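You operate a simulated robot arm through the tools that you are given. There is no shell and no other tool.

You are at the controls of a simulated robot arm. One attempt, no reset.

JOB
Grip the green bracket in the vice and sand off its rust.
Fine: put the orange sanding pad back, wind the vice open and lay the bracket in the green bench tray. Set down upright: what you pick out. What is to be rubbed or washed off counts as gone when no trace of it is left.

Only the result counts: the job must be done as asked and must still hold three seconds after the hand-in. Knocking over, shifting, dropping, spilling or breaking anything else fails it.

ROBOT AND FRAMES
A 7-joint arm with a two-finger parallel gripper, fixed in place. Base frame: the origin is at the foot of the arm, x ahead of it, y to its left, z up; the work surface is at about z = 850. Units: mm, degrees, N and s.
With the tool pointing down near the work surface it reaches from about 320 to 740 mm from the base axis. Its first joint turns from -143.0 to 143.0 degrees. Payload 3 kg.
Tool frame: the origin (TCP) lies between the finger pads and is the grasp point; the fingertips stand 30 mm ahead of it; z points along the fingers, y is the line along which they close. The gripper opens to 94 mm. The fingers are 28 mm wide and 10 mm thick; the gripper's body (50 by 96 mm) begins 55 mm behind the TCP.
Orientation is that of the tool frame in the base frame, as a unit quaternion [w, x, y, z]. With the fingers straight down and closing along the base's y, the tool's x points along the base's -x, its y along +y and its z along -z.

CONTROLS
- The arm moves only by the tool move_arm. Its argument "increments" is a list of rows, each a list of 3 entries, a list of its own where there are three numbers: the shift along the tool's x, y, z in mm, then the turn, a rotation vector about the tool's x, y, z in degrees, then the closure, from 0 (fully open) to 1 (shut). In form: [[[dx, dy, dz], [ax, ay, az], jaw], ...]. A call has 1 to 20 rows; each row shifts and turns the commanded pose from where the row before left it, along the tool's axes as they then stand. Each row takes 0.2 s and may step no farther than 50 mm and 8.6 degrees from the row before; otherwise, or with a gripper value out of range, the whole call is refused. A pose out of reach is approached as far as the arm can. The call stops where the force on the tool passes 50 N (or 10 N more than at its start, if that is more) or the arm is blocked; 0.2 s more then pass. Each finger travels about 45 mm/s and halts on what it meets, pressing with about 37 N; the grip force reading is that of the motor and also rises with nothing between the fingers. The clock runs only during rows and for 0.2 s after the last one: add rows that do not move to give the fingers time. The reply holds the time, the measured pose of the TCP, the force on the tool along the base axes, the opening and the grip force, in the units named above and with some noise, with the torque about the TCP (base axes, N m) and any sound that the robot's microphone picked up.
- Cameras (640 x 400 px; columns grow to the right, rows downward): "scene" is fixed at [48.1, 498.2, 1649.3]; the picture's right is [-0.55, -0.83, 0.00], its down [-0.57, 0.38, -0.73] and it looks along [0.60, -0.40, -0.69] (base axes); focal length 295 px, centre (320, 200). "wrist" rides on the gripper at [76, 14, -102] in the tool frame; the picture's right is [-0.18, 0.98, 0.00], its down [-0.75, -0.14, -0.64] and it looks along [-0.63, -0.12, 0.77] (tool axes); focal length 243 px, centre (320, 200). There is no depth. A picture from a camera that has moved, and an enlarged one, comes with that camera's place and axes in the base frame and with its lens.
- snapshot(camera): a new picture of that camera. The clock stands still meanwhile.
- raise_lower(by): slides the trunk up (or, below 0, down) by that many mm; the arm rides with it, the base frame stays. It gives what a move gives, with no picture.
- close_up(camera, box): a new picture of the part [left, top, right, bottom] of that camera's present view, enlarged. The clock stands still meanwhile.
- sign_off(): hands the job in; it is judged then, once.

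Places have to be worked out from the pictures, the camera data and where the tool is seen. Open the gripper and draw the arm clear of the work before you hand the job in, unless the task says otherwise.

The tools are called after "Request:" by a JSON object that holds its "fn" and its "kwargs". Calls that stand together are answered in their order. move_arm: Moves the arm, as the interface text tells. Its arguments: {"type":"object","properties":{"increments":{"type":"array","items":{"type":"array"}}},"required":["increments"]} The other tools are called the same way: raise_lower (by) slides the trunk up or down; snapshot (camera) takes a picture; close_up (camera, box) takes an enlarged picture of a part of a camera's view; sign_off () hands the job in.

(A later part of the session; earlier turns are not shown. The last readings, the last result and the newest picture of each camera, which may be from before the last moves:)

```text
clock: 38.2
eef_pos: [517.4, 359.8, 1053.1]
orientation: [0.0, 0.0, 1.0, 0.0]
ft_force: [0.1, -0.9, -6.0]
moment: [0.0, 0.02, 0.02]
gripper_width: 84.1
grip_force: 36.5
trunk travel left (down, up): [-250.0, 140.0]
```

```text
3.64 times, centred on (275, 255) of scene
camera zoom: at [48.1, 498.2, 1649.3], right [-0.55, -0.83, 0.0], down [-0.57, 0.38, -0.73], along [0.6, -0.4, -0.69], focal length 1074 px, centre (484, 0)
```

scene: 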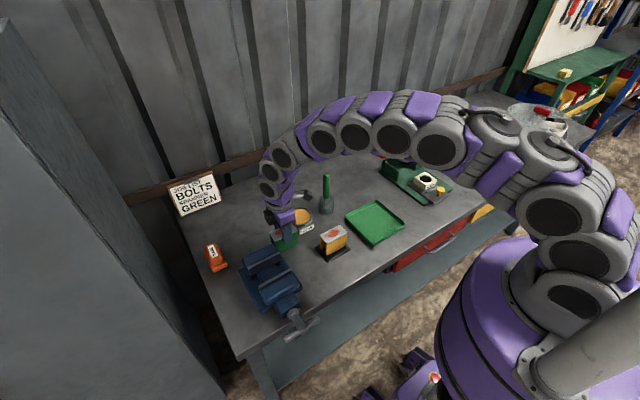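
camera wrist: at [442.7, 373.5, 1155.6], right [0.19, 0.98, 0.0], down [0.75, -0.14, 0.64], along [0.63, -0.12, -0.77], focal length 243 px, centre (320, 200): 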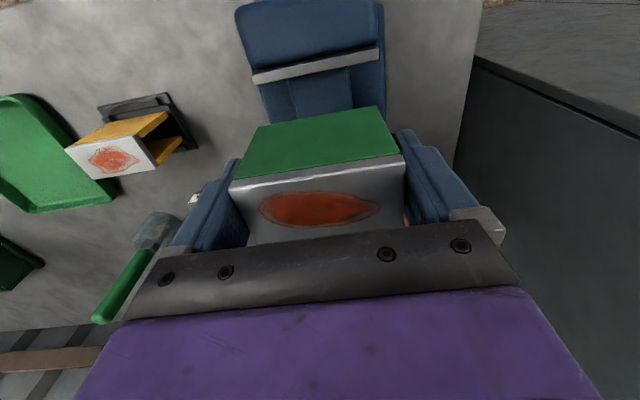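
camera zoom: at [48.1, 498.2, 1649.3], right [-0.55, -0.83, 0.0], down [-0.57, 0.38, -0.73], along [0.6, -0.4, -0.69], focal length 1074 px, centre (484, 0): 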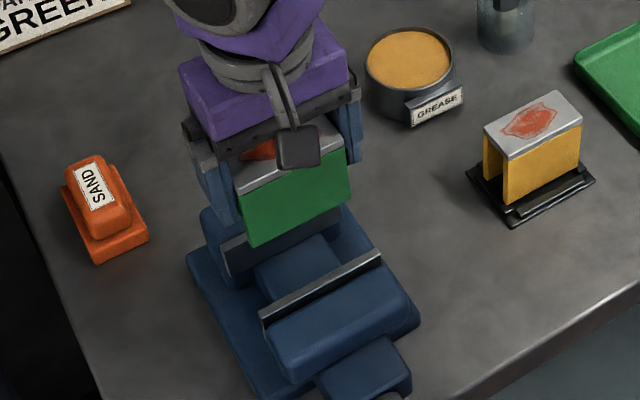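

The bracket is aligned with the gap but about 3 mm too near the fixed jaw. I correct that, descend into the gap in stages and watch the force.

Request:
{"fn": "move_arm", "kwargs": {"increments": [[[3, 0.5, 25], [0, 0, 0], 0.3], [[0, 0, 25], [0, 0, 0], 0.3], [[0, 0, 0], [0, 0, 0], 0.3]]}}

Request:
{"fn": "close_up", "kwargs": {"camera": "scene", "box": [220, 200, 330, 310]}}

Request:
{"fn": "snapshot", "kwargs": {"camera": "wrist"}}

```text
clock: 39.0
eef_pos: [512.3, 358.9, 1000.4]
orientation: [0.002, 0.0, 1.0, -0.001]
ft_force: [-0.6, 0.3, -6.5]
moment: [-0.05, 0.01, 0.0]
gripper_width: 84.4
grip_force: 36.8
trunk travel left (down, up): [-250.0, 140.0]
```

```text
3.64 times, centred on (275, 255) of scene
camera zoom: at [48.1, 498.2, 1649.3], right [-0.55, -0.83, 0.0], down [-0.57, 0.38, -0.73], along [0.6, -0.4, -0.69], focal length 1074 px, centre (484, 0)
```

zoom: 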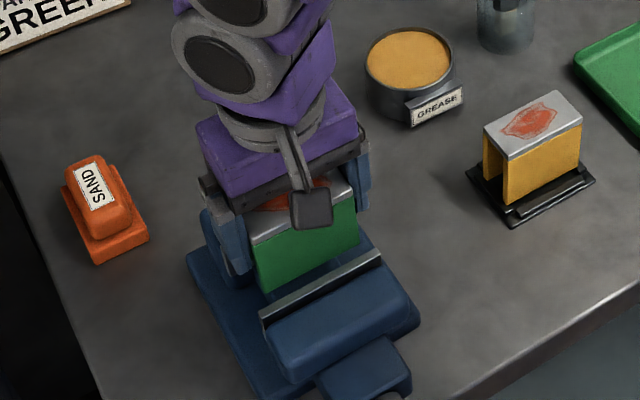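

```text
taken
camera wrist: at [437.2, 374.1, 1104.1], right [0.19, 0.98, 0.0], down [0.75, -0.14, 0.64], along [0.63, -0.12, -0.76], focal length 243 px, centre (320, 200)
```

wrist: 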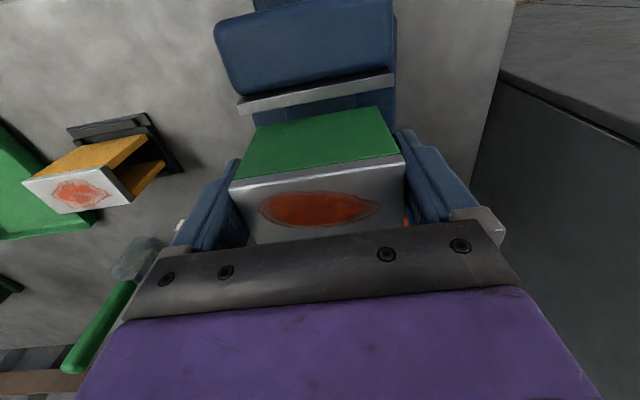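

Clearance looks even on both sides (about 8–11 mm). I continue down into the gap, with small steps near the expected slide.

Request:
{"fn": "move_arm", "kwargs": {"increments": [[[-1, 1, 15], [0, 0, 0], 0.3], [[0, 0, 15], [0, 0, 0], 0.3], [[0, 0, 10], [0, 0, 0], 0.3], [[0, 0, 5], [0, 0, 0], 0.3], [[0, 0, 3], [0, 0, 0], 0.3], [[0, 0, 0], [0, 0, 0], 0.3]]}}

Request:
{"fn": "snapshot", "kwargs": {"camera": "wrist"}}

```text
clock: 40.4
eef_pos: [512.2, 361.5, 956.3]
orientation: [0.003, 0.001, 1.0, 0.001]
ft_force: [-0.6, 0.9, 27.0]
moment: [-0.01, 0.05, -0.08]
gripper_width: 84.5
grip_force: 37.2
trunk travel left (down, up): [-250.0, 140.0]
```

```text
taken
camera wrist: at [438.3, 376.7, 1060.6], right [0.19, 0.98, 0.0], down [0.75, -0.14, 0.65], along [0.63, -0.12, -0.76], focal length 243 px, centre (320, 200)
```

wrist: 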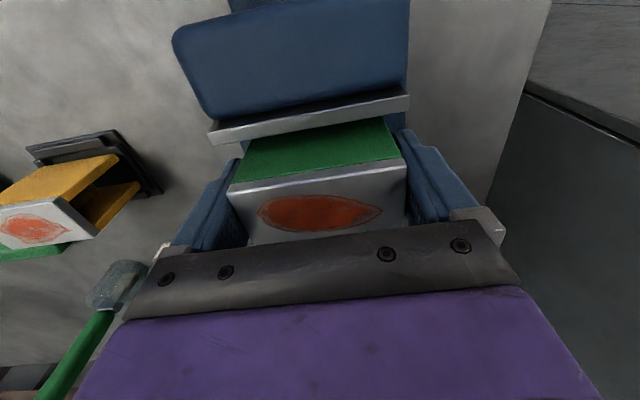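

The bracket seated flat at TCP z ≈ 956 (slide at ~902, no moment), so its top is ~22 mm above the jaws. I ease the pressure, open and lift off.

Request:
{"fn": "move_arm", "kwargs": {"increments": [[[0, 0, -2], [0, 0, 0], 0.3], [[0, 0, 0], [0, 0, 0], 0.15], [[0, 0, 0], [0, 0, 0], 0.05], [[0, 0, 0], [0, 0, 0], 0], [[0, 0, 0], [0, 0, 0], 0], [[0, 0, -10], [0, 0, 0], 0], [[0, 0, -30], [0, 0, 0], 0], [[0, 0, -45], [0, 0, 0], 0], [[0, 0, -45], [0, 0, 0], 0], [[0, 0, 0], [0, 0, 0], 0]]}}

Request:
{"fn": "close_up", "kwargs": {"camera": "wrist", "box": [220, 0, 440, 220]}}

Request:
{"fn": "close_up", "kwargs": {"camera": "scene", "box": [220, 220, 330, 330]}}

```text
clock: 42.6
eef_pos: [509.7, 360.2, 1085.1]
orientation: [0.0, 0.001, 1.0, -0.001]
ft_force: [1.2, 0.7, -0.8]
moment: [0.0, -0.02, 0.0]
gripper_width: 94.1
grip_force: 0.1
trunk travel left (down, up): [-250.0, 140.0]
```

```text
1.82 times, centred on (330, 110) of wrist
camera zoom: at [436.7, 375.8, 1188.6], right [0.19, 0.98, 0.0], down [0.75, -0.14, 0.64], along [0.63, -0.12, -0.77], focal length 441 px, centre (302, 364)
```

zoom: 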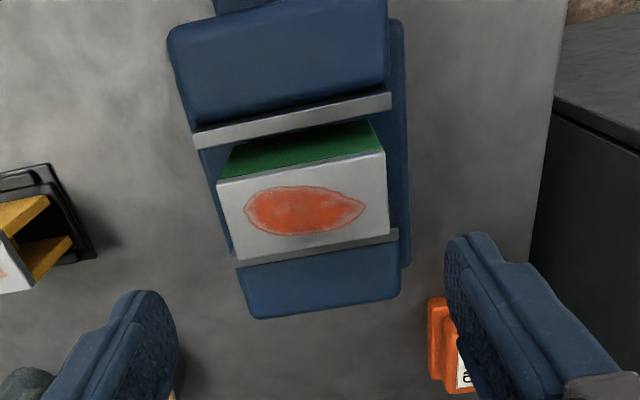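

```text
3.64 times, centred on (275, 275) of scene
camera zoom: at [48.1, 498.2, 1649.3], right [-0.55, -0.83, 0.0], down [-0.57, 0.38, -0.73], along [0.6, -0.4, -0.69], focal length 1074 px, centre (484, -73)
```

zoom: 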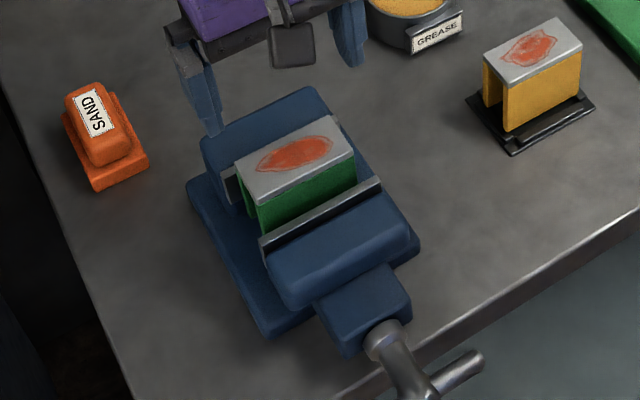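

The bracket sits upright between the jaws. Now for the handle: I back the arm out over the bench front and pitch the tool to point along +x.

Request:
{"fn": "move_arm", "kwargs": {"increments": [[[45, 0, 0], [0, 0, 0], 0], [[45, 0, 0], [0, 0, 0], 0], [[45, 0, 0], [0, 0, 0], 0], [[45, 0, 0], [0, 0, 0], 0], [[45, 0, 0], [0, 0, 0], 0], [[0, 0, 0], [0, -8.1818, 0], 0], [[0, 0, 0], [0, -8.1818, 0], 0], [[0, 0, 0], [0, -8.1818, 0], 0], [[0, 0, 0], [0, -8.1818, 0], 0], [[0, 0, 0], [0, -8.1818, 0], 0], [[0, 0, 0], [0, -8.1818, 0], 0], [[0, 0, 0], [0, -8.1818, 0], 0], [[0, 0, 0], [0, -8.1818, 0], 0], [[0, 0, 0], [0, -8.1818, 0], 0], [[0, 0, 0], [0, -8.1818, 0], 0], [[0, 0, 0], [0, -8.1818, 0], 0], [[0, 0, 0], [0, 0, 0], 0], [[0, 0, 0], [0, 0, 0], 0]]}}

Request:
{"fn": "snapshot", "kwargs": {"camera": "wrist"}}

Request:
{"fn": "snapshot", "kwargs": {"camera": "scene"}}

```text
clock: 44.7
eef_pos: [262.3, 338.9, 1056.4]
orientation: [0.144, 0.172, 0.974, 0.017]
ft_force: [0.3, -0.2, 0.0]
moment: [-0.01, 0.0, -0.01]
gripper_width: 93.9
grip_force: 0.2
trunk travel left (down, up): [-250.0, 140.0]
stopped in row 10: the arm was blocked; the commanded pose is now the measured one
```

```text
taken
camera wrist: at [171.1, 380.7, 1136.2], right [0.49, 0.86, 0.13], down [0.45, -0.38, 0.81], along [0.75, -0.34, -0.57], focal length 243 px, centre (320, 200)
```

wrist: 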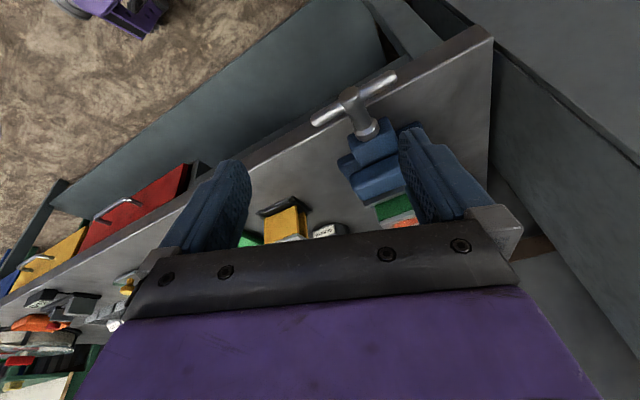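

```text
taken
```

scene: 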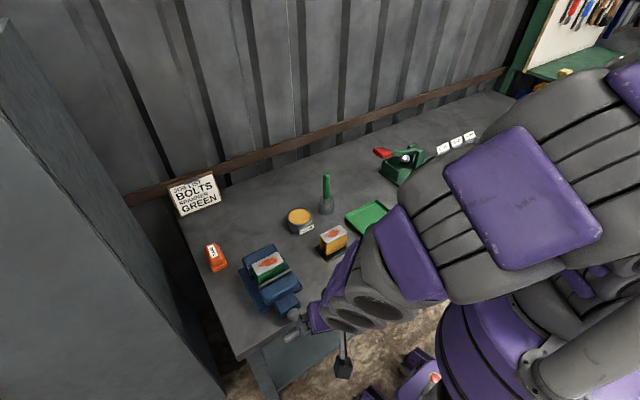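

The arm got blocked folding in this close with a horizontal tool, so I abandon that. The bar can instead be cranked with the tool pointing down, fingers closing along x on the bar's end and following the upper half circle. First I unfold the arm and restore the straight-down orientation.

Request:
{"fn": "move_arm", "kwargs": {"increments": [[[-30, 0, -15], [0, 0, 0], 0], [[-30, 0, -15], [0.5, 4.2, -5.0], 0], [[-30, 0, -15], [0.5, 4.2, -5.0], 0], [[-20, 0, -10], [0.5, 4.2, -5.0], 0], [[0, 0, 0], [0.5, 4.2, -5.0], 0], [[0, 0, 0], [0, 0, 0], 0], [[0, 0, 0], [0, 0, 0], 0]]}}

Request:
{"fn": "snapshot", "kwargs": {"camera": "scene"}}

```text
clock: 46.3
eef_pos: [349.4, 310.3, 1136.7]
orientation: [0.0, -0.003, 1.0, 0.002]
ft_force: [0.1, -0.3, 0.5]
moment: [0.0, 0.01, 0.0]
gripper_width: 94.0
grip_force: 0.1
trunk travel left (down, up): [-250.0, 140.0]
```

```text
taken
```

scene: 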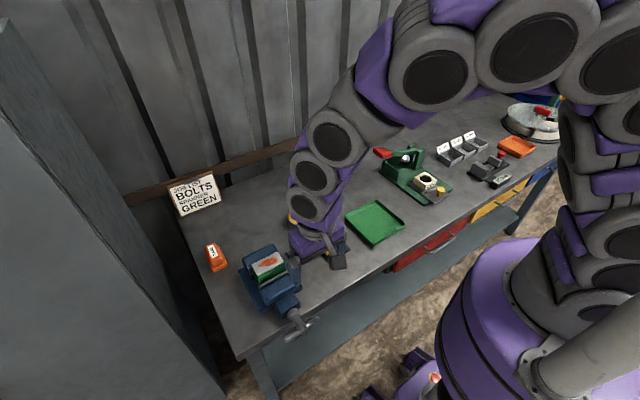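

Arm recovered. I move above the +y end of the handle bar and turn −90° so the fingers close along x.

Request:
{"fn": "move_arm", "kwargs": {"increments": [[[2.3, 30, 15], [0.2, 0, 0.3], 0], [[2.3, 30, 15], [0, 0, 0], 0], [[2.3, 30, 15], [0, 0, 0], 0], [[0, 0, 0], [0, 0, -8.1818], 0.2], [[0, 0, 0], [0, 0, -8.1818], 0.3], [[0, 0, 0], [0, 0, -8.1818], 0.4], [[0, 0, 0], [0, 0, -8.1818], 0.4], [[0, 0, 0], [0, 0, -8.1818], 0.4], [[0, 0, 0], [0, 0, -8.1818], 0.4], [[0, 0, 0], [0, 0, -8.1818], 0.4], [[0, 0, 0], [0, 0, -8.1818], 0.4], [[0, 0, 0], [0, 0, -8.1818], 0.4], [[0, 0, 0], [0, 0, -8.1818], 0.4], [[0, 0, 0], [0, 0, -8.1818], 0.4], [[0, 0, 0], [0, 0, 0], 0.4], [[0, 0, 0], [0, 0, 0], 0.4]]}}

Request:
{"fn": "snapshot", "kwargs": {"camera": "wrist"}}

Request:
{"fn": "close_up", "kwargs": {"camera": "wrist", "box": [220, 0, 440, 220]}}

```text
clock: 49.7
eef_pos: [342.6, 400.3, 1091.1]
orientation: [0.001, 0.708, -0.706, 0.001]
ft_force: [-0.3, -1.0, -0.2]
moment: [0.02, -0.02, 0.0]
gripper_width: 56.3
grip_force: 0.0
trunk travel left (down, up): [-250.0, 140.0]
```

```text
taken
camera wrist: at [331.2, 325.5, 1195.6], right [-0.98, 0.18, 0.0], down [0.14, 0.75, 0.64], along [0.12, 0.63, -0.77], focal length 243 px, centre (320, 200)
```

wrist: 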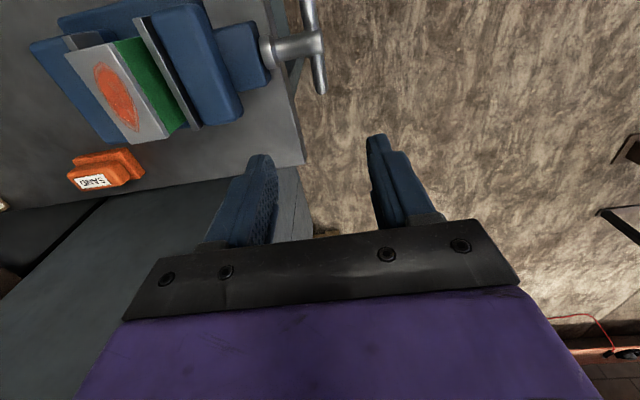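

```text
1.82 times, centred on (330, 110) of wrist
camera zoom: at [331.2, 325.5, 1195.6], right [-0.98, 0.18, 0.0], down [0.14, 0.75, 0.64], along [0.12, 0.63, -0.77], focal length 441 px, centre (302, 364)
```

zoom: 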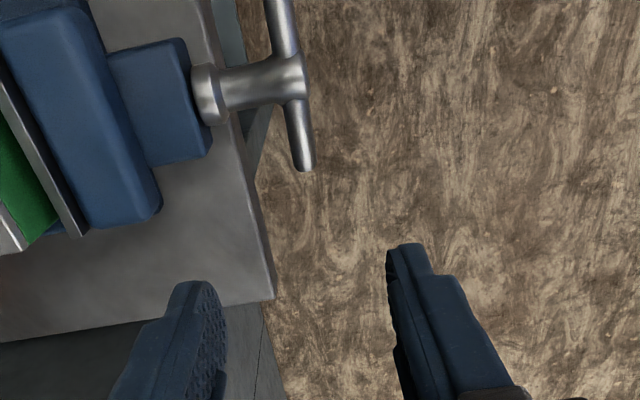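

The bar's +y end is right below the fingers (bar x ≈ 343, end y ≈ 410). I descend around it and close.

Request:
{"fn": "move_arm", "kwargs": {"increments": [[[3, 0, 45], [0, 0, 0], 0.55], [[0, 0, 45], [0, 0, 0], 0.55], [[0, 0, 45], [0, 0, 0], 0.55], [[0, 0, 20], [0, 0, 0], 0.55], [[0, 0, 15], [0, 0, 0], 0.55], [[0, 0, 12], [0, 0, 0], 0.55], [[0, 0, 0], [0, 0, 0], 0.7], [[0, 0, 0], [0, 0, 0], 0.8], [[0, 0, 0], [0, 0, 0], 0.95], [[0, 0, 0], [0, 0, 0], 0.95], [[0, 0, 0], [0, 0, 0], 0.95]]}}

Request:
{"fn": "snapshot", "kwargs": {"camera": "wrist"}}

Request:
{"fn": "close_up", "kwargs": {"camera": "scene", "box": [220, 230, 350, 350]}}

```text
clock: 52.1
eef_pos: [342.0, 396.8, 910.9]
orientation: [0.0, -0.707, 0.708, -0.001]
ft_force: [-19.0, 2.2, -2.3]
moment: [0.18, 0.41, -1.29]
gripper_width: 15.4
grip_force: 44.8
trunk travel left (down, up): [-250.0, 140.0]
```

```text
taken
camera wrist: at [330.1, 321.1, 1014.1], right [-0.98, 0.18, 0.0], down [0.14, 0.75, 0.64], along [0.12, 0.63, -0.77], focal length 243 px, centre (320, 200)
```

wrist: 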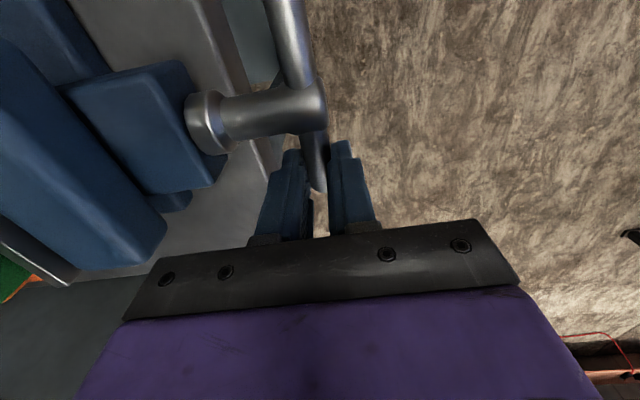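

```text
3.33 times, centred on (285, 290) of scene
camera zoom: at [48.1, 498.2, 1649.3], right [-0.55, -0.83, 0.0], down [-0.57, 0.38, -0.73], along [0.6, -0.4, -0.69], focal length 984 px, centre (437, -100)
```

zoom: 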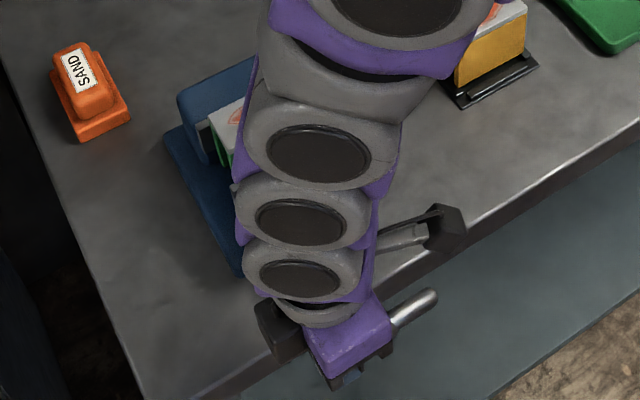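

The bar is gripped (15.4 mm), pulled about 1–2 mm off in x. I ease the TCP −1.5 mm in x, then test the tightening direction (+y end upward) through 20°.

Request:
{"fn": "move_arm", "kwargs": {"increments": [[[0, 1.5, 0], [0, 0, 0], 0.95], [[0.14, 0, -3.12], [0, 0, 0], 0.95], [[0.41, 0, -3.12], [0, 0, 0], 0.95], [[0.68, 0, -3.05], [0, 0, 0], 0.95], [[0.94, 0, -3.0], [0, 0, 0], 0.95], [[0, 0, 0], [0, 0, 0], 0.95]]}}

Request:
{"fn": "snapshot", "kwargs": {"camera": "wrist"}}

```text
clock: 53.5
eef_pos: [341.2, 395.3, 922.0]
orientation: [0.0, 0.708, -0.706, 0.001]
ft_force: [-4.8, 7.6, -20.9]
moment: [1.0, 0.26, -1.28]
gripper_width: 15.6
grip_force: 44.7
trunk travel left (down, up): [-250.0, 140.0]
```

```text
taken
camera wrist: at [330.0, 320.4, 1025.7], right [-0.98, 0.18, 0.0], down [0.14, 0.75, 0.64], along [0.12, 0.63, -0.77], focal length 243 px, centre (320, 200)
```

wrist: 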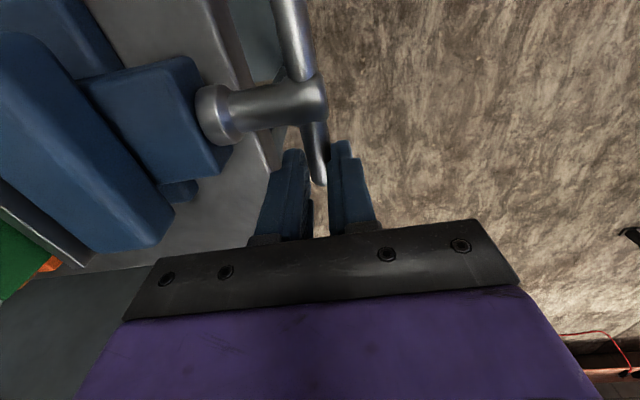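

The handle turns, with modest resistance (~21 N at 36 mm). I continue over the top to about 100°.

Request:
{"fn": "move_arm", "kwargs": {"increments": [[[1.25, 0, -2.9], [0, 0, 0], 0.95], [[1.4, 0, -2.79], [0, 0, 0], 0.95], [[1.7, 0, -2.65], [0, 0, 0], 0.95], [[1.9, 0, -2.49], [0, 0, 0], 0.95], [[2.1, 0, -2.3], [0, 0, 0], 0.95], [[2.34, 0, -2.14], [0, 0, 0], 0.95], [[2.5, 0, -1.9], [0, 0, 0], 0.95], [[2.64, 0, -1.7], [0, 0, 0], 0.95], [[2.8, 0, -1.4], [0, 0, 0], 0.95], [[2.89, 0, -1.25], [0, 0, 0], 0.95], [[3.0, 0, -0.92], [0, 0, 0], 0.95], [[3.06, 0, -0.7], [0, 0, 0], 0.95], [[3.1, 0, -0.4], [0, 0, 0], 0.95], [[3.15, 0, -0.15], [0, 0, 0], 0.95], [[3.15, 0, 0.15], [0, 0, 0], 0.95], [[3.1, 0, 0.4], [0, 0, 0], 0.95], [[0, 0, 0], [0, 0, 0], 0.95]]}}

Request:
{"fn": "snapshot", "kwargs": {"camera": "wrist"}}

Request:
{"fn": "close_up", "kwargs": {"camera": "scene", "box": [220, 230, 350, 350]}}

```text
clock: 57.1
eef_pos: [341.3, 353.5, 945.1]
orientation: [0.001, -0.707, 0.707, -0.001]
ft_force: [0.5, -0.1, 0.2]
moment: [0.0, -0.02, 0.02]
gripper_width: 4.6
grip_force: 0.0
trunk travel left (down, up): [-250.0, 140.0]
```

```text
taken
camera wrist: at [329.7, 278.5, 1048.9], right [-0.98, 0.18, 0.0], down [0.14, 0.75, 0.64], along [0.12, 0.63, -0.77], focal length 243 px, centre (320, 200)
```

wrist: 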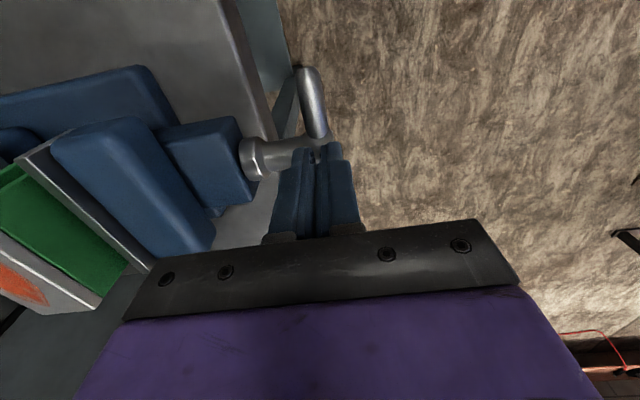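

```text
3.33 times, centred on (285, 290) of scene
camera zoom: at [48.1, 498.2, 1649.3], right [-0.55, -0.83, 0.0], down [-0.57, 0.38, -0.73], along [0.6, -0.4, -0.69], focal length 984 px, centre (437, -100)
```

zoom: 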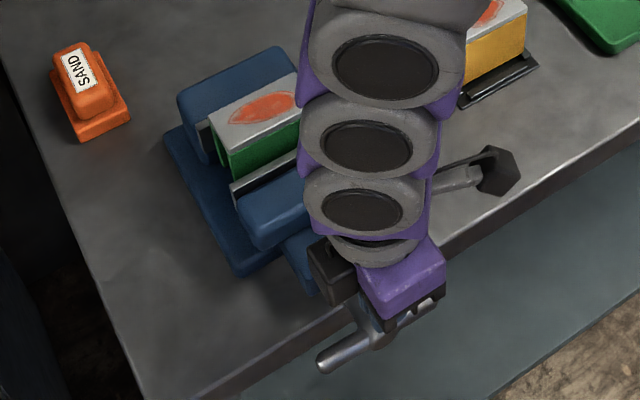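

The fingers slipped off the bar: its resistance exceeds the friction grip and it barely turned. I switch to positive pushing: closed fingertips pressing down on the bar's −y end (also the tightening sense), stepping carefully.

Request:
{"fn": "move_arm", "kwargs": {"increments": [[[0, 0, -15], [0, 0, 0], 1], [[30, -1, 0], [0, 0, 0], 1], [[0, 0, 15], [0, 0, 0], 1], [[0, 0, 5], [0, 0, 0], 1], [[0, 0, 3], [0, 0, 0], 1], [[0, 0, 0], [0, 0, 0], 1]]}}

Request:
{"fn": "snapshot", "kwargs": {"camera": "wrist"}}

Request:
{"fn": "close_up", "kwargs": {"camera": "scene", "box": [240, 270, 350, 360]}}

```text
clock: 58.5
eef_pos: [344.5, 322.5, 937.8]
orientation: [0.001, -0.707, 0.708, 0.0]
ft_force: [-0.5, 0.7, 0.0]
moment: [0.01, 0.02, -0.01]
gripper_width: 0.1
grip_force: 33.0
trunk travel left (down, up): [-250.0, 140.0]
```

```text
taken
camera wrist: at [331.8, 247.9, 1041.6], right [-0.98, 0.18, 0.0], down [0.14, 0.75, 0.64], along [0.12, 0.63, -0.77], focal length 243 px, centre (320, 200)
```

wrist: 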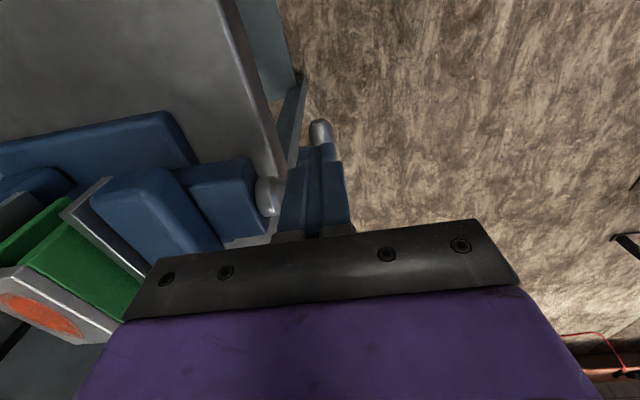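

```text
4.44 times, centred on (295, 315) of scene
camera zoom: at [48.1, 498.2, 1649.3], right [-0.55, -0.83, 0.0], down [-0.57, 0.38, -0.73], along [0.6, -0.4, -0.69], focal length 1312 px, centre (431, -311)
```

zoom: 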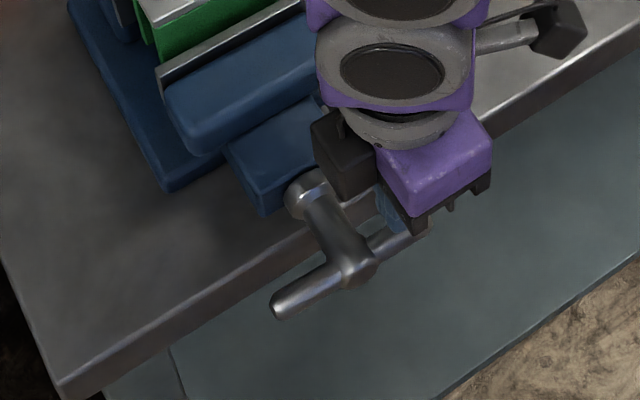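

The bar is nearly level with my closed fingertips just above its −y end. I push down 18 mm in steps and watch the force.

Request:
{"fn": "move_arm", "kwargs": {"increments": [[[0, 0, 3], [0, 0, 0], 1], [[0, 0, 3], [0, 0, 0], 1], [[0, 0, 3], [0, 0, 0], 1], [[0, 0, 3], [0, 0, 0], 1], [[0, 0, 3], [0, 0, 0], 1], [[0, 0, 0], [0, 0, 0], 1]]}}

Request:
{"fn": "snapshot", "kwargs": {"camera": "wrist"}}

Request:
{"fn": "close_up", "kwargs": {"camera": "scene", "box": [240, 270, 350, 360]}}

```text
clock: 59.9
eef_pos: [342.3, 324.4, 923.6]
orientation: [0.0, 0.708, -0.707, 0.001]
ft_force: [-2.5, -2.0, 13.6]
moment: [0.13, 0.04, 0.17]
gripper_width: 0.1
grip_force: 33.5
trunk travel left (down, up): [-250.0, 140.0]
```

```text
taken
camera wrist: at [330.2, 248.7, 1026.8], right [-0.98, 0.18, 0.0], down [0.14, 0.75, 0.64], along [0.12, 0.63, -0.77], focal length 243 px, centre (320, 200)
```

wrist: 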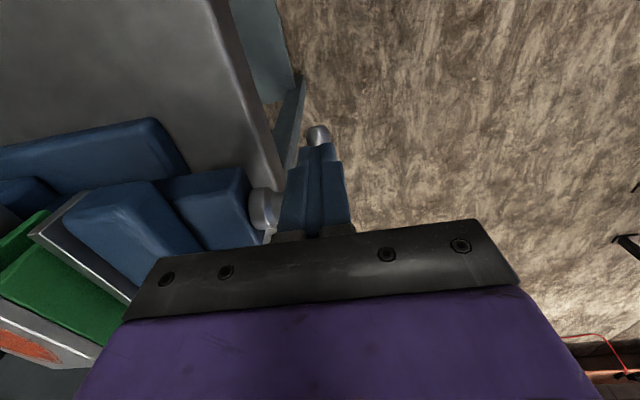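

```text
4.44 times, centred on (295, 315) of scene
camera zoom: at [48.1, 498.2, 1649.3], right [-0.55, -0.83, 0.0], down [-0.57, 0.38, -0.73], along [0.6, -0.4, -0.69], focal length 1312 px, centre (431, -311)
```

zoom: 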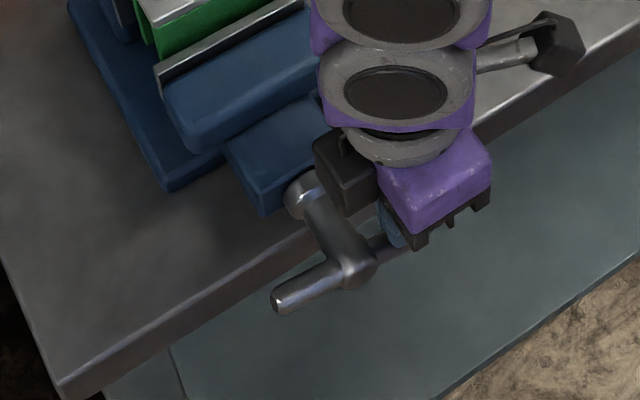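

Pushing works with only ~14 N and the bar has turned roughly 20°. I keep pushing that end down to about 55–60°.

Request:
{"fn": "move_arm", "kwargs": {"increments": [[[1, 0, 3], [0, 0, 0], 1], [[1, 0, 3], [0, 0, 0], 1], [[0, 0, 3], [0, 0, 0], 1], [[0, 0, 3], [0, 0, 0], 1], [[0, 0, 3], [0, 0, 0], 1], [[0, 0, 3], [0, 0, 0], 1], [[0, 0, 2], [0, 0, 0], 1], [[0, 0, 0], [0, 0, 0], 1]]}}

Request:
{"fn": "snapshot", "kwargs": {"camera": "wrist"}}

Request:
{"fn": "close_up", "kwargs": {"camera": "scene", "box": [240, 260, 350, 350]}}

```text
clock: 61.7
eef_pos: [342.8, 323.3, 901.8]
orientation: [0.001, 0.708, -0.707, 0.0]
ft_force: [0.4, -3.9, -0.9]
moment: [-0.16, -0.01, -0.04]
gripper_width: 0.1
grip_force: 32.9
trunk travel left (down, up): [-250.0, 140.0]
```

```text
taken
camera wrist: at [330.8, 247.8, 1005.4], right [-0.98, 0.18, 0.0], down [0.14, 0.75, 0.64], along [0.12, 0.63, -0.77], focal length 243 px, centre (320, 200)
```

wrist: 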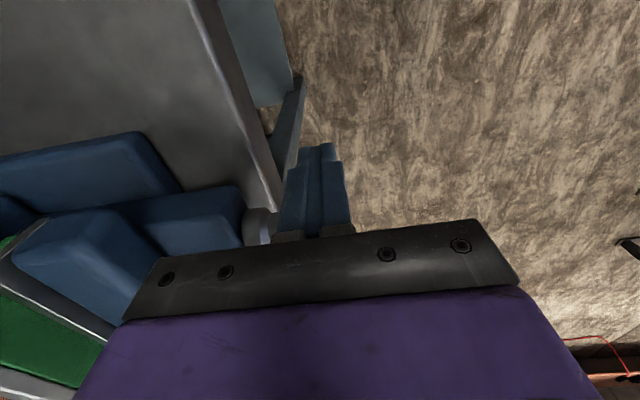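

```text
4.44 times, centred on (295, 305) of scene
camera zoom: at [48.1, 498.2, 1649.3], right [-0.55, -0.83, 0.0], down [-0.57, 0.38, -0.73], along [0.6, -0.4, -0.69], focal length 1312 px, centre (431, -267)
```

zoom: 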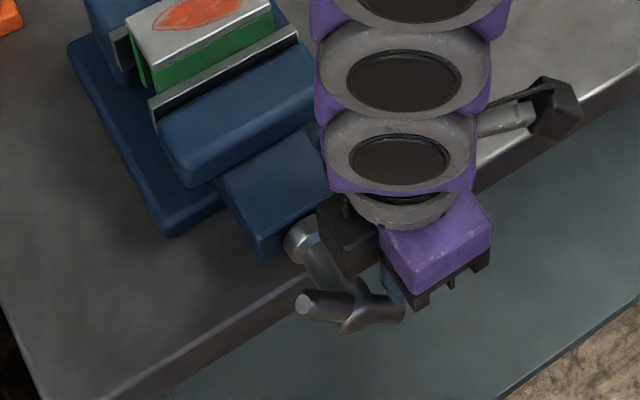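

The bar stands at about 45°. I lift over it to its +y side and sweep the closed fingers toward −y to push the upper end over the top.

Request:
{"fn": "move_arm", "kwargs": {"increments": [[[0, 0, -45], [0, 0, 0], 1], [[0, 0, -45], [0, 0, 0], 1], [[-34, 0, 0], [0, 0, 0], 1], [[-34, 0, 0], [0, 0, 0], 1], [[-36, 0, 0], [0, 0, 0], 1], [[0, 0, 30], [0, 0, 0], 1], [[0, 0, 18], [0, 0, 0], 1], [[0, 0, 0], [0, 0, 0], 1]]}}

Request:
{"fn": "snapshot", "kwargs": {"camera": "wrist"}}

Request:
{"fn": "close_up", "kwargs": {"camera": "scene", "box": [240, 260, 350, 350]}}

```text
clock: 63.5
eef_pos: [342.2, 426.8, 942.4]
orientation: [-0.001, -0.707, 0.707, 0.0]
ft_force: [0.7, 0.8, -0.3]
moment: [0.01, -0.02, -0.03]
gripper_width: 0.1
grip_force: 33.1
trunk travel left (down, up): [-250.0, 140.0]
```

```text
taken
camera wrist: at [329.3, 350.5, 1047.6], right [-0.98, 0.18, 0.0], down [0.14, 0.75, 0.64], along [0.12, 0.63, -0.77], focal length 243 px, centre (320, 200)
```

wrist: 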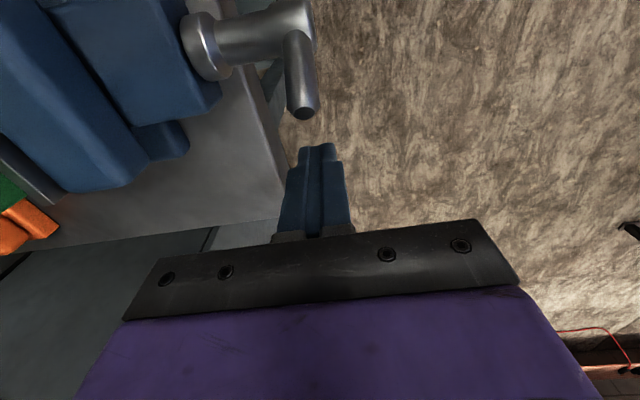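

```text
4.44 times, centred on (295, 305) of scene
camera zoom: at [48.1, 498.2, 1649.3], right [-0.55, -0.83, 0.0], down [-0.57, 0.38, -0.73], along [0.6, -0.4, -0.69], focal length 1312 px, centre (431, -267)
```

zoom: 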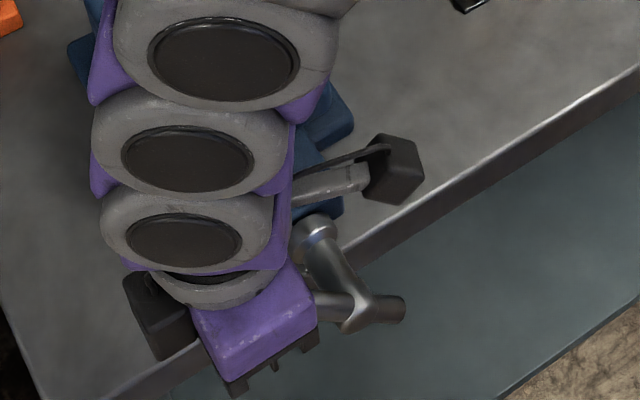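

The bar's upper end is now at about 60° (y ≈ 386, z ≈ 939), in front of my fingers. I sweep −y to push it over the top.

Request:
{"fn": "move_arm", "kwargs": {"increments": [[[5, 0, 0], [0, 0, 0], 1], [[5, 0, 0], [0, 0, 0], 1], [[5, 0, 0], [0, 0, 0], 1], [[5, 0, 0], [0, 0, 0], 1], [[5, 0, 0], [0, 0, 0], 1], [[5, 0, 0], [0, 0, 0], 1], [[5, 0, 0], [0, 0, 0], 1], [[5, 0, 0], [0, 0, 0], 1], [[5, 0, 0], [0, 0, 0], 1], [[5, 0, 0], [0, 0, 0], 1], [[5, 0, 0], [0, 0, 0], 1], [[0, 0, 0], [0, 0, 0], 1]]}}

Request:
{"fn": "snapshot", "kwargs": {"camera": "wrist"}}

Request:
{"fn": "close_up", "kwargs": {"camera": "scene", "box": [220, 230, 350, 350]}}

```text
clock: 66.1
eef_pos: [343.2, 375.6, 945.1]
orientation: [-0.002, 0.708, -0.706, 0.001]
ft_force: [2.5, 31.6, 10.7]
moment: [0.92, -0.03, 0.02]
gripper_width: 0.0
grip_force: 33.2
trunk travel left (down, up): [-250.0, 140.0]
```

```text
taken
camera wrist: at [330.9, 300.3, 1048.4], right [-0.98, 0.18, 0.0], down [0.14, 0.75, 0.64], along [0.12, 0.63, -0.77], focal length 243 px, centre (320, 200)
```

wrist: 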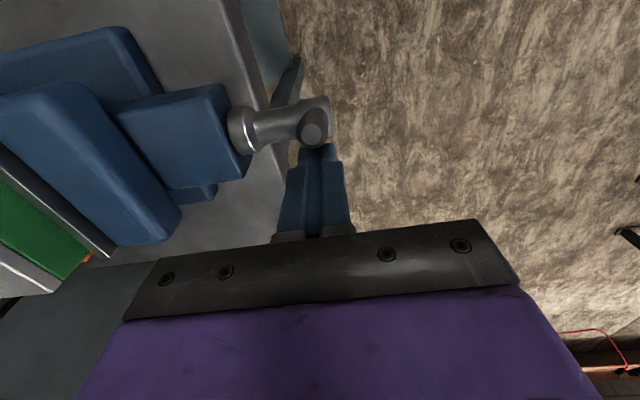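

```text
3.33 times, centred on (285, 290) of scene
camera zoom: at [48.1, 498.2, 1649.3], right [-0.55, -0.83, 0.0], down [-0.57, 0.38, -0.73], along [0.6, -0.4, -0.69], focal length 984 px, centre (437, -100)
```

zoom: 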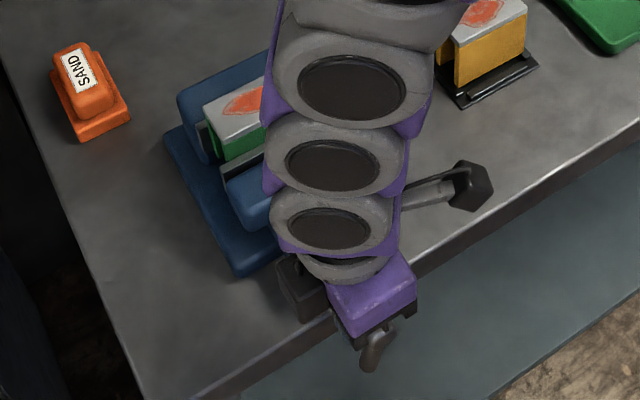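

The bar is about vertical and resistance rose to 32 N. I look closely at the jaws to see how far they have closed.

Request:
{"fn": "close_up", "kwargs": {"camera": "scene", "box": [235, 235, 305, 300]}}

Request:
{"fn": "close_up", "kwargs": {"camera": "wrist", "box": [0, 0, 240, 200]}}

```text
6.15 times, centred on (270, 268) of scene
camera zoom: at [48.1, 498.2, 1649.3], right [-0.55, -0.83, 0.0], down [-0.57, 0.38, -0.73], along [0.6, -0.4, -0.69], focal length 1817 px, centre (628, -215)
```

zoom: 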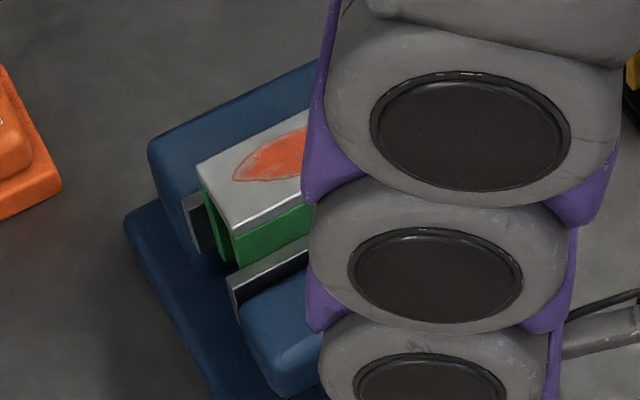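

```text
2.00 times, centred on (120, 100) of wrist
camera zoom: at [330.9, 300.3, 1048.4], right [-0.98, 0.18, 0.0], down [0.14, 0.75, 0.64], along [0.12, 0.63, -0.77], focal length 485 px, centre (720, 400)
```

zoom: 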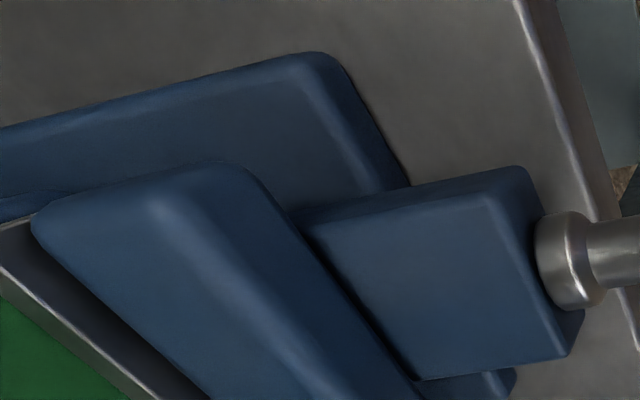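

The movable jaw has advanced about 20+ mm and looks to be against the bracket, so the rising resistance may be the clamp. I push a little further to see whether it still turns.

Request:
{"fn": "move_arm", "kwargs": {"increments": [[[2, 0, 0], [0, 0, 0], 1], [[2, 0, 0], [0, 0, 0], 1], [[0, 0, 0], [0, 0, 0], 1]]}}

Request:
{"fn": "move_arm", "kwargs": {"increments": [[[2, 0, 0], [0, 0, 0], 1], [[2, 0, 0], [0, 0, 0], 1], [[0, 0, 0], [0, 0, 0], 1]]}}

Request:
{"fn": "snapshot", "kwargs": {"camera": "wrist"}}

```text
clock: 66.7
eef_pos: [346.2, 372.5, 949.9]
orientation: [-0.014, 0.709, -0.706, -0.004]
ft_force: [1.9, 48.4, 7.7]
moment: [1.55, 0.42, 0.03]
gripper_width: 0.0
grip_force: 33.2
trunk travel left (down, up): [-250.0, 140.0]
stopped in row 2: the force on the tool passed its limit at 52 N (the readings are from after the stop); the commanded pose is now the measured one
```

```text
clock: 67.0
eef_pos: [346.9, 368.3, 954.7]
orientation: [-0.026, 0.709, -0.705, -0.007]
ft_force: [-1.1, 58.9, -15.5]
moment: [2.05, -0.08, -0.34]
gripper_width: 0.0
grip_force: 32.9
trunk travel left (down, up): [-250.0, 140.0]
stopped in row 1: the force on the tool passed its limit at 61 N (the readings are from after the stop); the commanded pose is now the measured one
```

```text
taken
camera wrist: at [333.4, 288.0, 1054.7], right [-0.98, 0.18, -0.02], down [0.12, 0.72, 0.68], along [0.13, 0.67, -0.73], focal length 243 px, centre (320, 200)
```

wrist: 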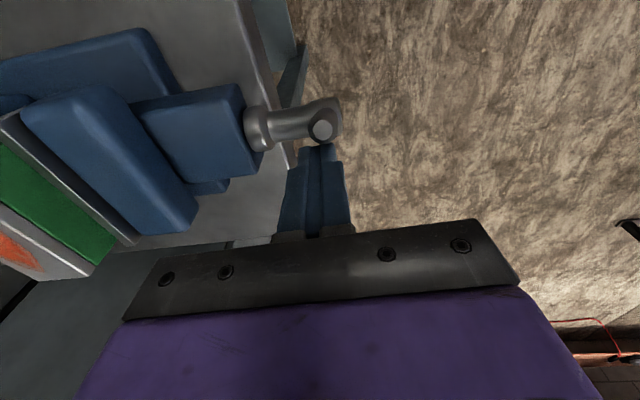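

The handle now resists firmly (59 N), so the vice is tight. I back off, lift, straighten the tool and inspect the clamped bracket.

Request:
{"fn": "move_arm", "kwargs": {"increments": [[[-10, 0, 0], [0, 0, 0], 1], [[-20, 0, 0], [0, 0, 0], 1], [[-20, 0, 0], [0, 0, 0], 1], [[0, 0, -40], [0, 0, 0], 0.8], [[0, 0, -40], [0, 0, 0], 0.5], [[0, 0, -40], [0, 0, 0], 0], [[0, 0, 0], [0, 0, 0], 0], [[0, 0, 0], [0, 0, 0], 0]]}}

Request:
{"fn": "snapshot", "kwargs": {"camera": "wrist"}}

Request:
{"fn": "snapshot", "kwargs": {"camera": "scene"}}

```text
clock: 68.8
eef_pos: [341.8, 416.1, 1074.7]
orientation: [-0.018, 0.709, -0.705, -0.005]
ft_force: [-0.5, -0.2, -0.3]
moment: [0.0, -0.06, -0.05]
gripper_width: 93.9
grip_force: 0.1
trunk travel left (down, up): [-250.0, 140.0]
```

```text
taken
camera wrist: at [328.6, 336.3, 1175.7], right [-0.98, 0.18, -0.01], down [0.13, 0.73, 0.67], along [0.13, 0.66, -0.74], focal length 243 px, centre (320, 200)
```

wrist: 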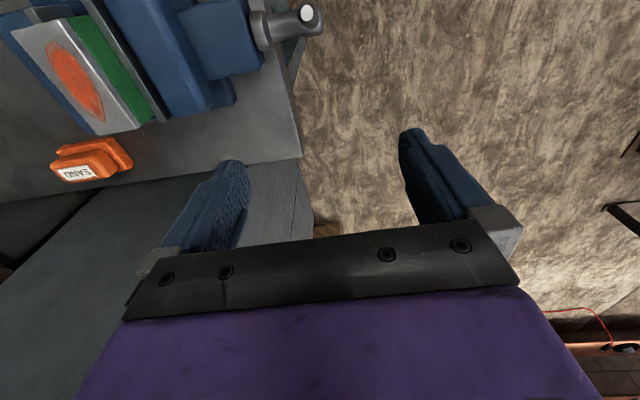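

```text
taken
```

scene: 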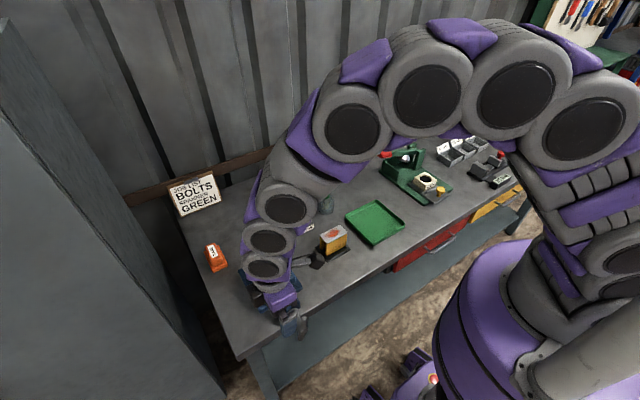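

The vice holds the bracket tightly. Now I straighten the tool, turn it back +90°, and move toward the sanding pad to measure it and test the reach.

Request:
{"fn": "move_arm", "kwargs": {"increments": [[[0, 0, -20], [-1.05, 1.86, 0.32], 0], [[0, 0, -20], [0, 0, 8.1818], 0], [[0, 0, -15], [0, 0, 8.1818], 0], [[0, 0, 0], [0, 0, 8.1818], 0], [[0, 0, 0], [0, 0, 8.1818], 0], [[0, 0, 0], [0, 0, 8.1818], 0], [[0, 0, 0], [0, 0, 8.1818], 0], [[0, 0, 0], [0, 0, 8.1818], 0], [[0, 0, 0], [0, 0, 8.1818], 0], [[0, 0, 0], [0, 0, 8.1818], 0], [[0, 0, 0], [0, 0, 8.1818], 0], [[0, 0, 0], [0, 0, 8.1818], 0], [[-43, 4, 0], [0, 0, 0], 0], [[-43, 4, 0], [0, 0, 0], 0], [[-43, 4, 0], [0, 0, 0], 0], [[-43, 4, 0], [0, 0, 0], 0], [[-43, 4, 0], [0, 0, 0], 0], [[-43, 4, 0], [0, 0, 0], 0], [[0, 0, 0], [0, 0, 0], 0]]}}

Request:
{"fn": "snapshot", "kwargs": {"camera": "wrist"}}

Request:
{"fn": "close_up", "kwargs": {"camera": "scene", "box": [220, 230, 350, 350]}}

```text
clock: 72.8
eef_pos: [601.3, 421.1, 1135.6]
orientation: [0.001, 0.002, 1.0, 0.005]
ft_force: [0.9, 0.4, 0.6]
moment: [-0.07, -0.02, 0.0]
gripper_width: 94.1
grip_force: 0.1
trunk travel left (down, up): [-250.0, 140.0]
```

```text
taken
camera wrist: at [526.0, 435.7, 1240.1], right [0.19, 0.98, 0.01], down [0.75, -0.15, 0.64], along [0.63, -0.11, -0.77], focal length 243 px, centre (320, 200)
```

wrist: 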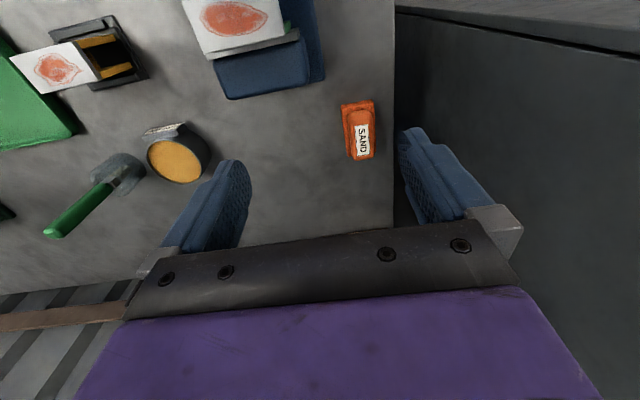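

```text
3.33 times, centred on (285, 290) of scene
camera zoom: at [48.1, 498.2, 1649.3], right [-0.55, -0.83, 0.0], down [-0.57, 0.38, -0.73], along [0.6, -0.4, -0.69], focal length 984 px, centre (437, -100)
```

zoom: 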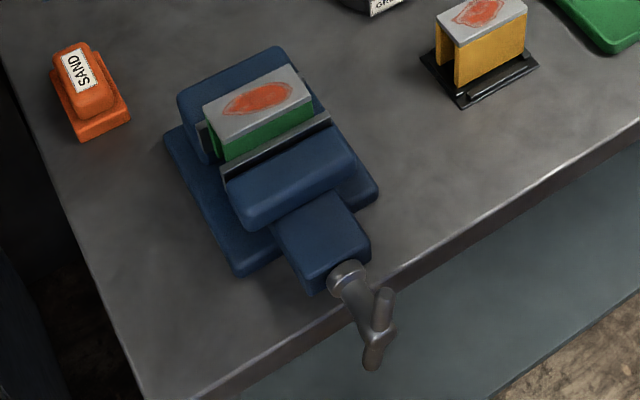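

The bracket is clamped firmly between both jaw plates. I zoom onto the pad from here to measure its pose.

Request:
{"fn": "close_up", "kwargs": {"camera": "wrist", "box": [300, 80, 420, 180]}}

Request:
{"fn": "close_up", "kwargs": {"camera": "scene", "box": [190, 230, 250, 285]}}

```text
4.00 times, centred on (360, 130) of wrist
camera zoom: at [526.0, 435.7, 1240.1], right [0.19, 0.98, 0.01], down [0.75, -0.15, 0.64], along [0.63, -0.11, -0.77], focal length 970 px, centre (160, 480)
```

zoom: 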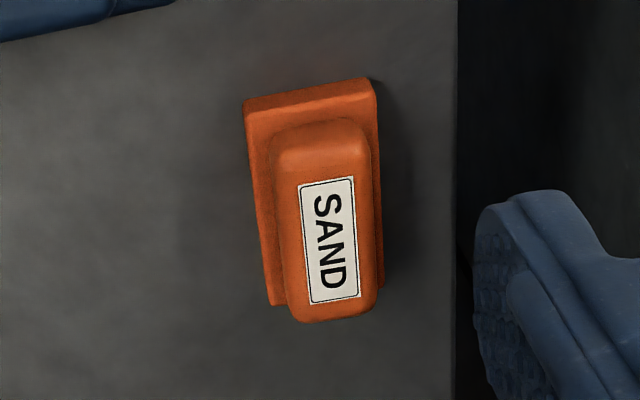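

```text
7.27 times, centred on (220, 258) of scene
camera zoom: at [48.1, 498.2, 1649.3], right [-0.55, -0.83, 0.0], down [-0.57, 0.38, -0.73], along [0.6, -0.4, -0.69], focal length 2147 px, centre (1047, -218)
```

zoom: 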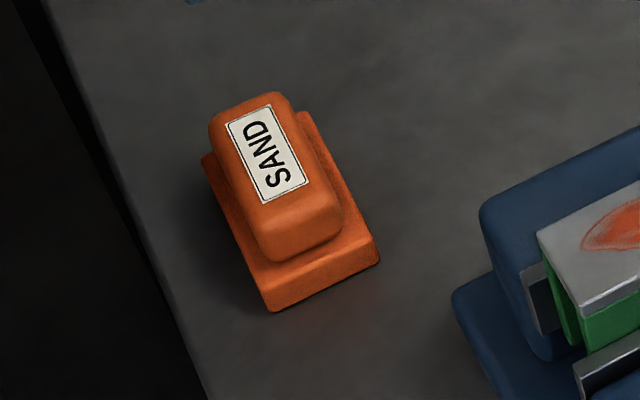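

The pad measures about 90 × 50 mm with its 35 mm-wide handle block along x, centred near (702, 472), top ≈ z 890. That is too far for a vertical tool, so I tilt 40° toward +x to gain reach; the pad can be used at that same tilt later.

Request:
{"fn": "move_arm", "kwargs": {"increments": [[[-10, 26, 20], [0.57, 0.1, -0.23], 0.2], [[-10, 26, 20], [0, 0, 0], 0.3], [[0, 0, 0], [0, -8, 0], 0.3], [[0, 0, 0], [0, -8, 0], 0.3], [[0, 0, 0], [0, -8, 0], 0.3], [[0, 0, 0], [0, -8, 0], 0.3], [[0, 0, 0], [0, -8, 0], 0.3], [[0, 0, 0], [0, 0, 0], 0.3], [[0, 0, 0], [0, 0, 0], 0.3]]}}

Request:
{"fn": "snapshot", "kwargs": {"camera": "wrist"}}

Request:
{"fn": "snapshot", "kwargs": {"camera": "scene"}}

```text
clock: 74.8
eef_pos: [609.0, 452.2, 1113.5]
orientation: [0.341, -0.001, 0.94, -0.002]
ft_force: [-0.2, 0.2, -0.6]
moment: [0.01, -0.08, 0.0]
gripper_width: 65.8
grip_force: 0.1
out of reach, approached as far as the arm can: row 1, 2
trunk travel left (down, up): [-250.0, 140.0]
```

```text
taken
camera wrist: at [486.1, 466.5, 1145.1], right [0.14, 0.98, 0.11], down [0.17, -0.14, 0.98], along [0.98, -0.12, -0.18], focal length 243 px, centre (320, 200)
```

wrist: 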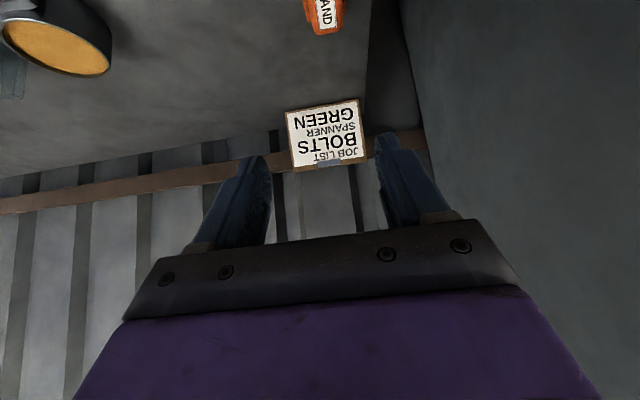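

```text
taken
```

scene: 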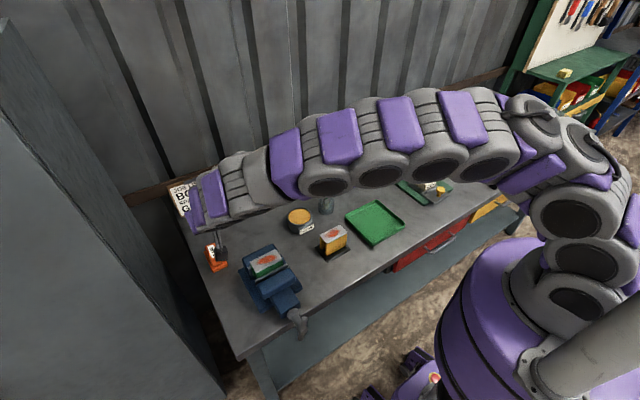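

The arm is near full stretch at this height. I lower the trunk by 100 mm, which brings the shoulder nearer the work height and gains reach.

Request:
{"fn": "raise_lower", "kwargs": {"by": -100}}

Request:
{"fn": "move_arm", "kwargs": {"increments": [[[0, 20, 0], [0, 0, 0], 0.3], [[-23, 0, 19], [0, 0, 0], 0.3], [[0, 0, 0], [0, 0, 0], 0.3], [[0, 0, 0], [0, 0, 0], 0.3]]}}

Request:
{"fn": "snapshot", "kwargs": {"camera": "wrist"}}

Request:
{"fn": "snapshot", "kwargs": {"camera": "scene"}}

```text
clock: 76.1
eef_pos: [608.2, 445.8, 1014.5]
orientation: [0.341, -0.001, 0.94, 0.001]
ft_force: [0.3, -0.1, 0.3]
moment: [-0.01, 0.04, -0.03]
gripper_width: 65.7
grip_force: 0.1
trunk travel left (down, up): [-150.0, 240.0]
```

```text
clock: 77.1
eef_pos: [639.5, 465.2, 1015.5]
orientation: [0.341, 0.0, 0.94, 0.0]
ft_force: [-0.4, -0.9, -0.8]
moment: [0.01, -0.01, 0.02]
gripper_width: 65.8
grip_force: 0.0
trunk travel left (down, up): [-150.0, 240.0]
```

```text
taken
camera wrist: at [517.4, 480.7, 1046.4], right [0.14, 0.98, 0.12], down [0.17, -0.14, 0.98], along [0.98, -0.12, -0.18], focal length 243 px, centre (320, 200)
```

wrist: 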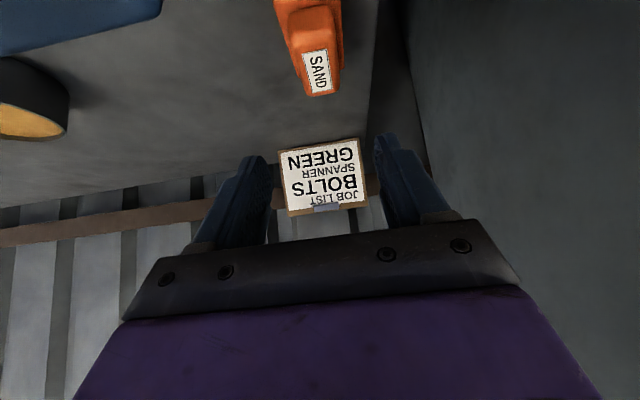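

```text
taken
```

scene: 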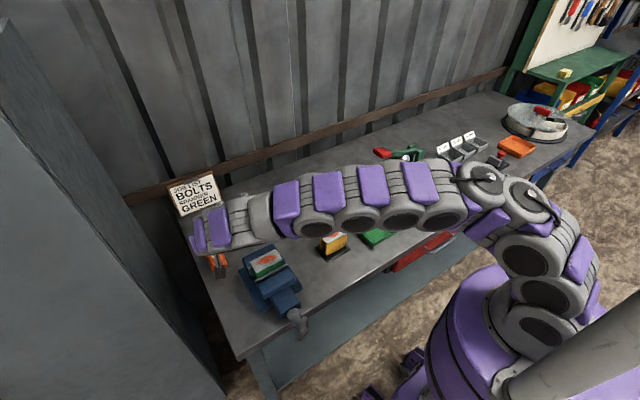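

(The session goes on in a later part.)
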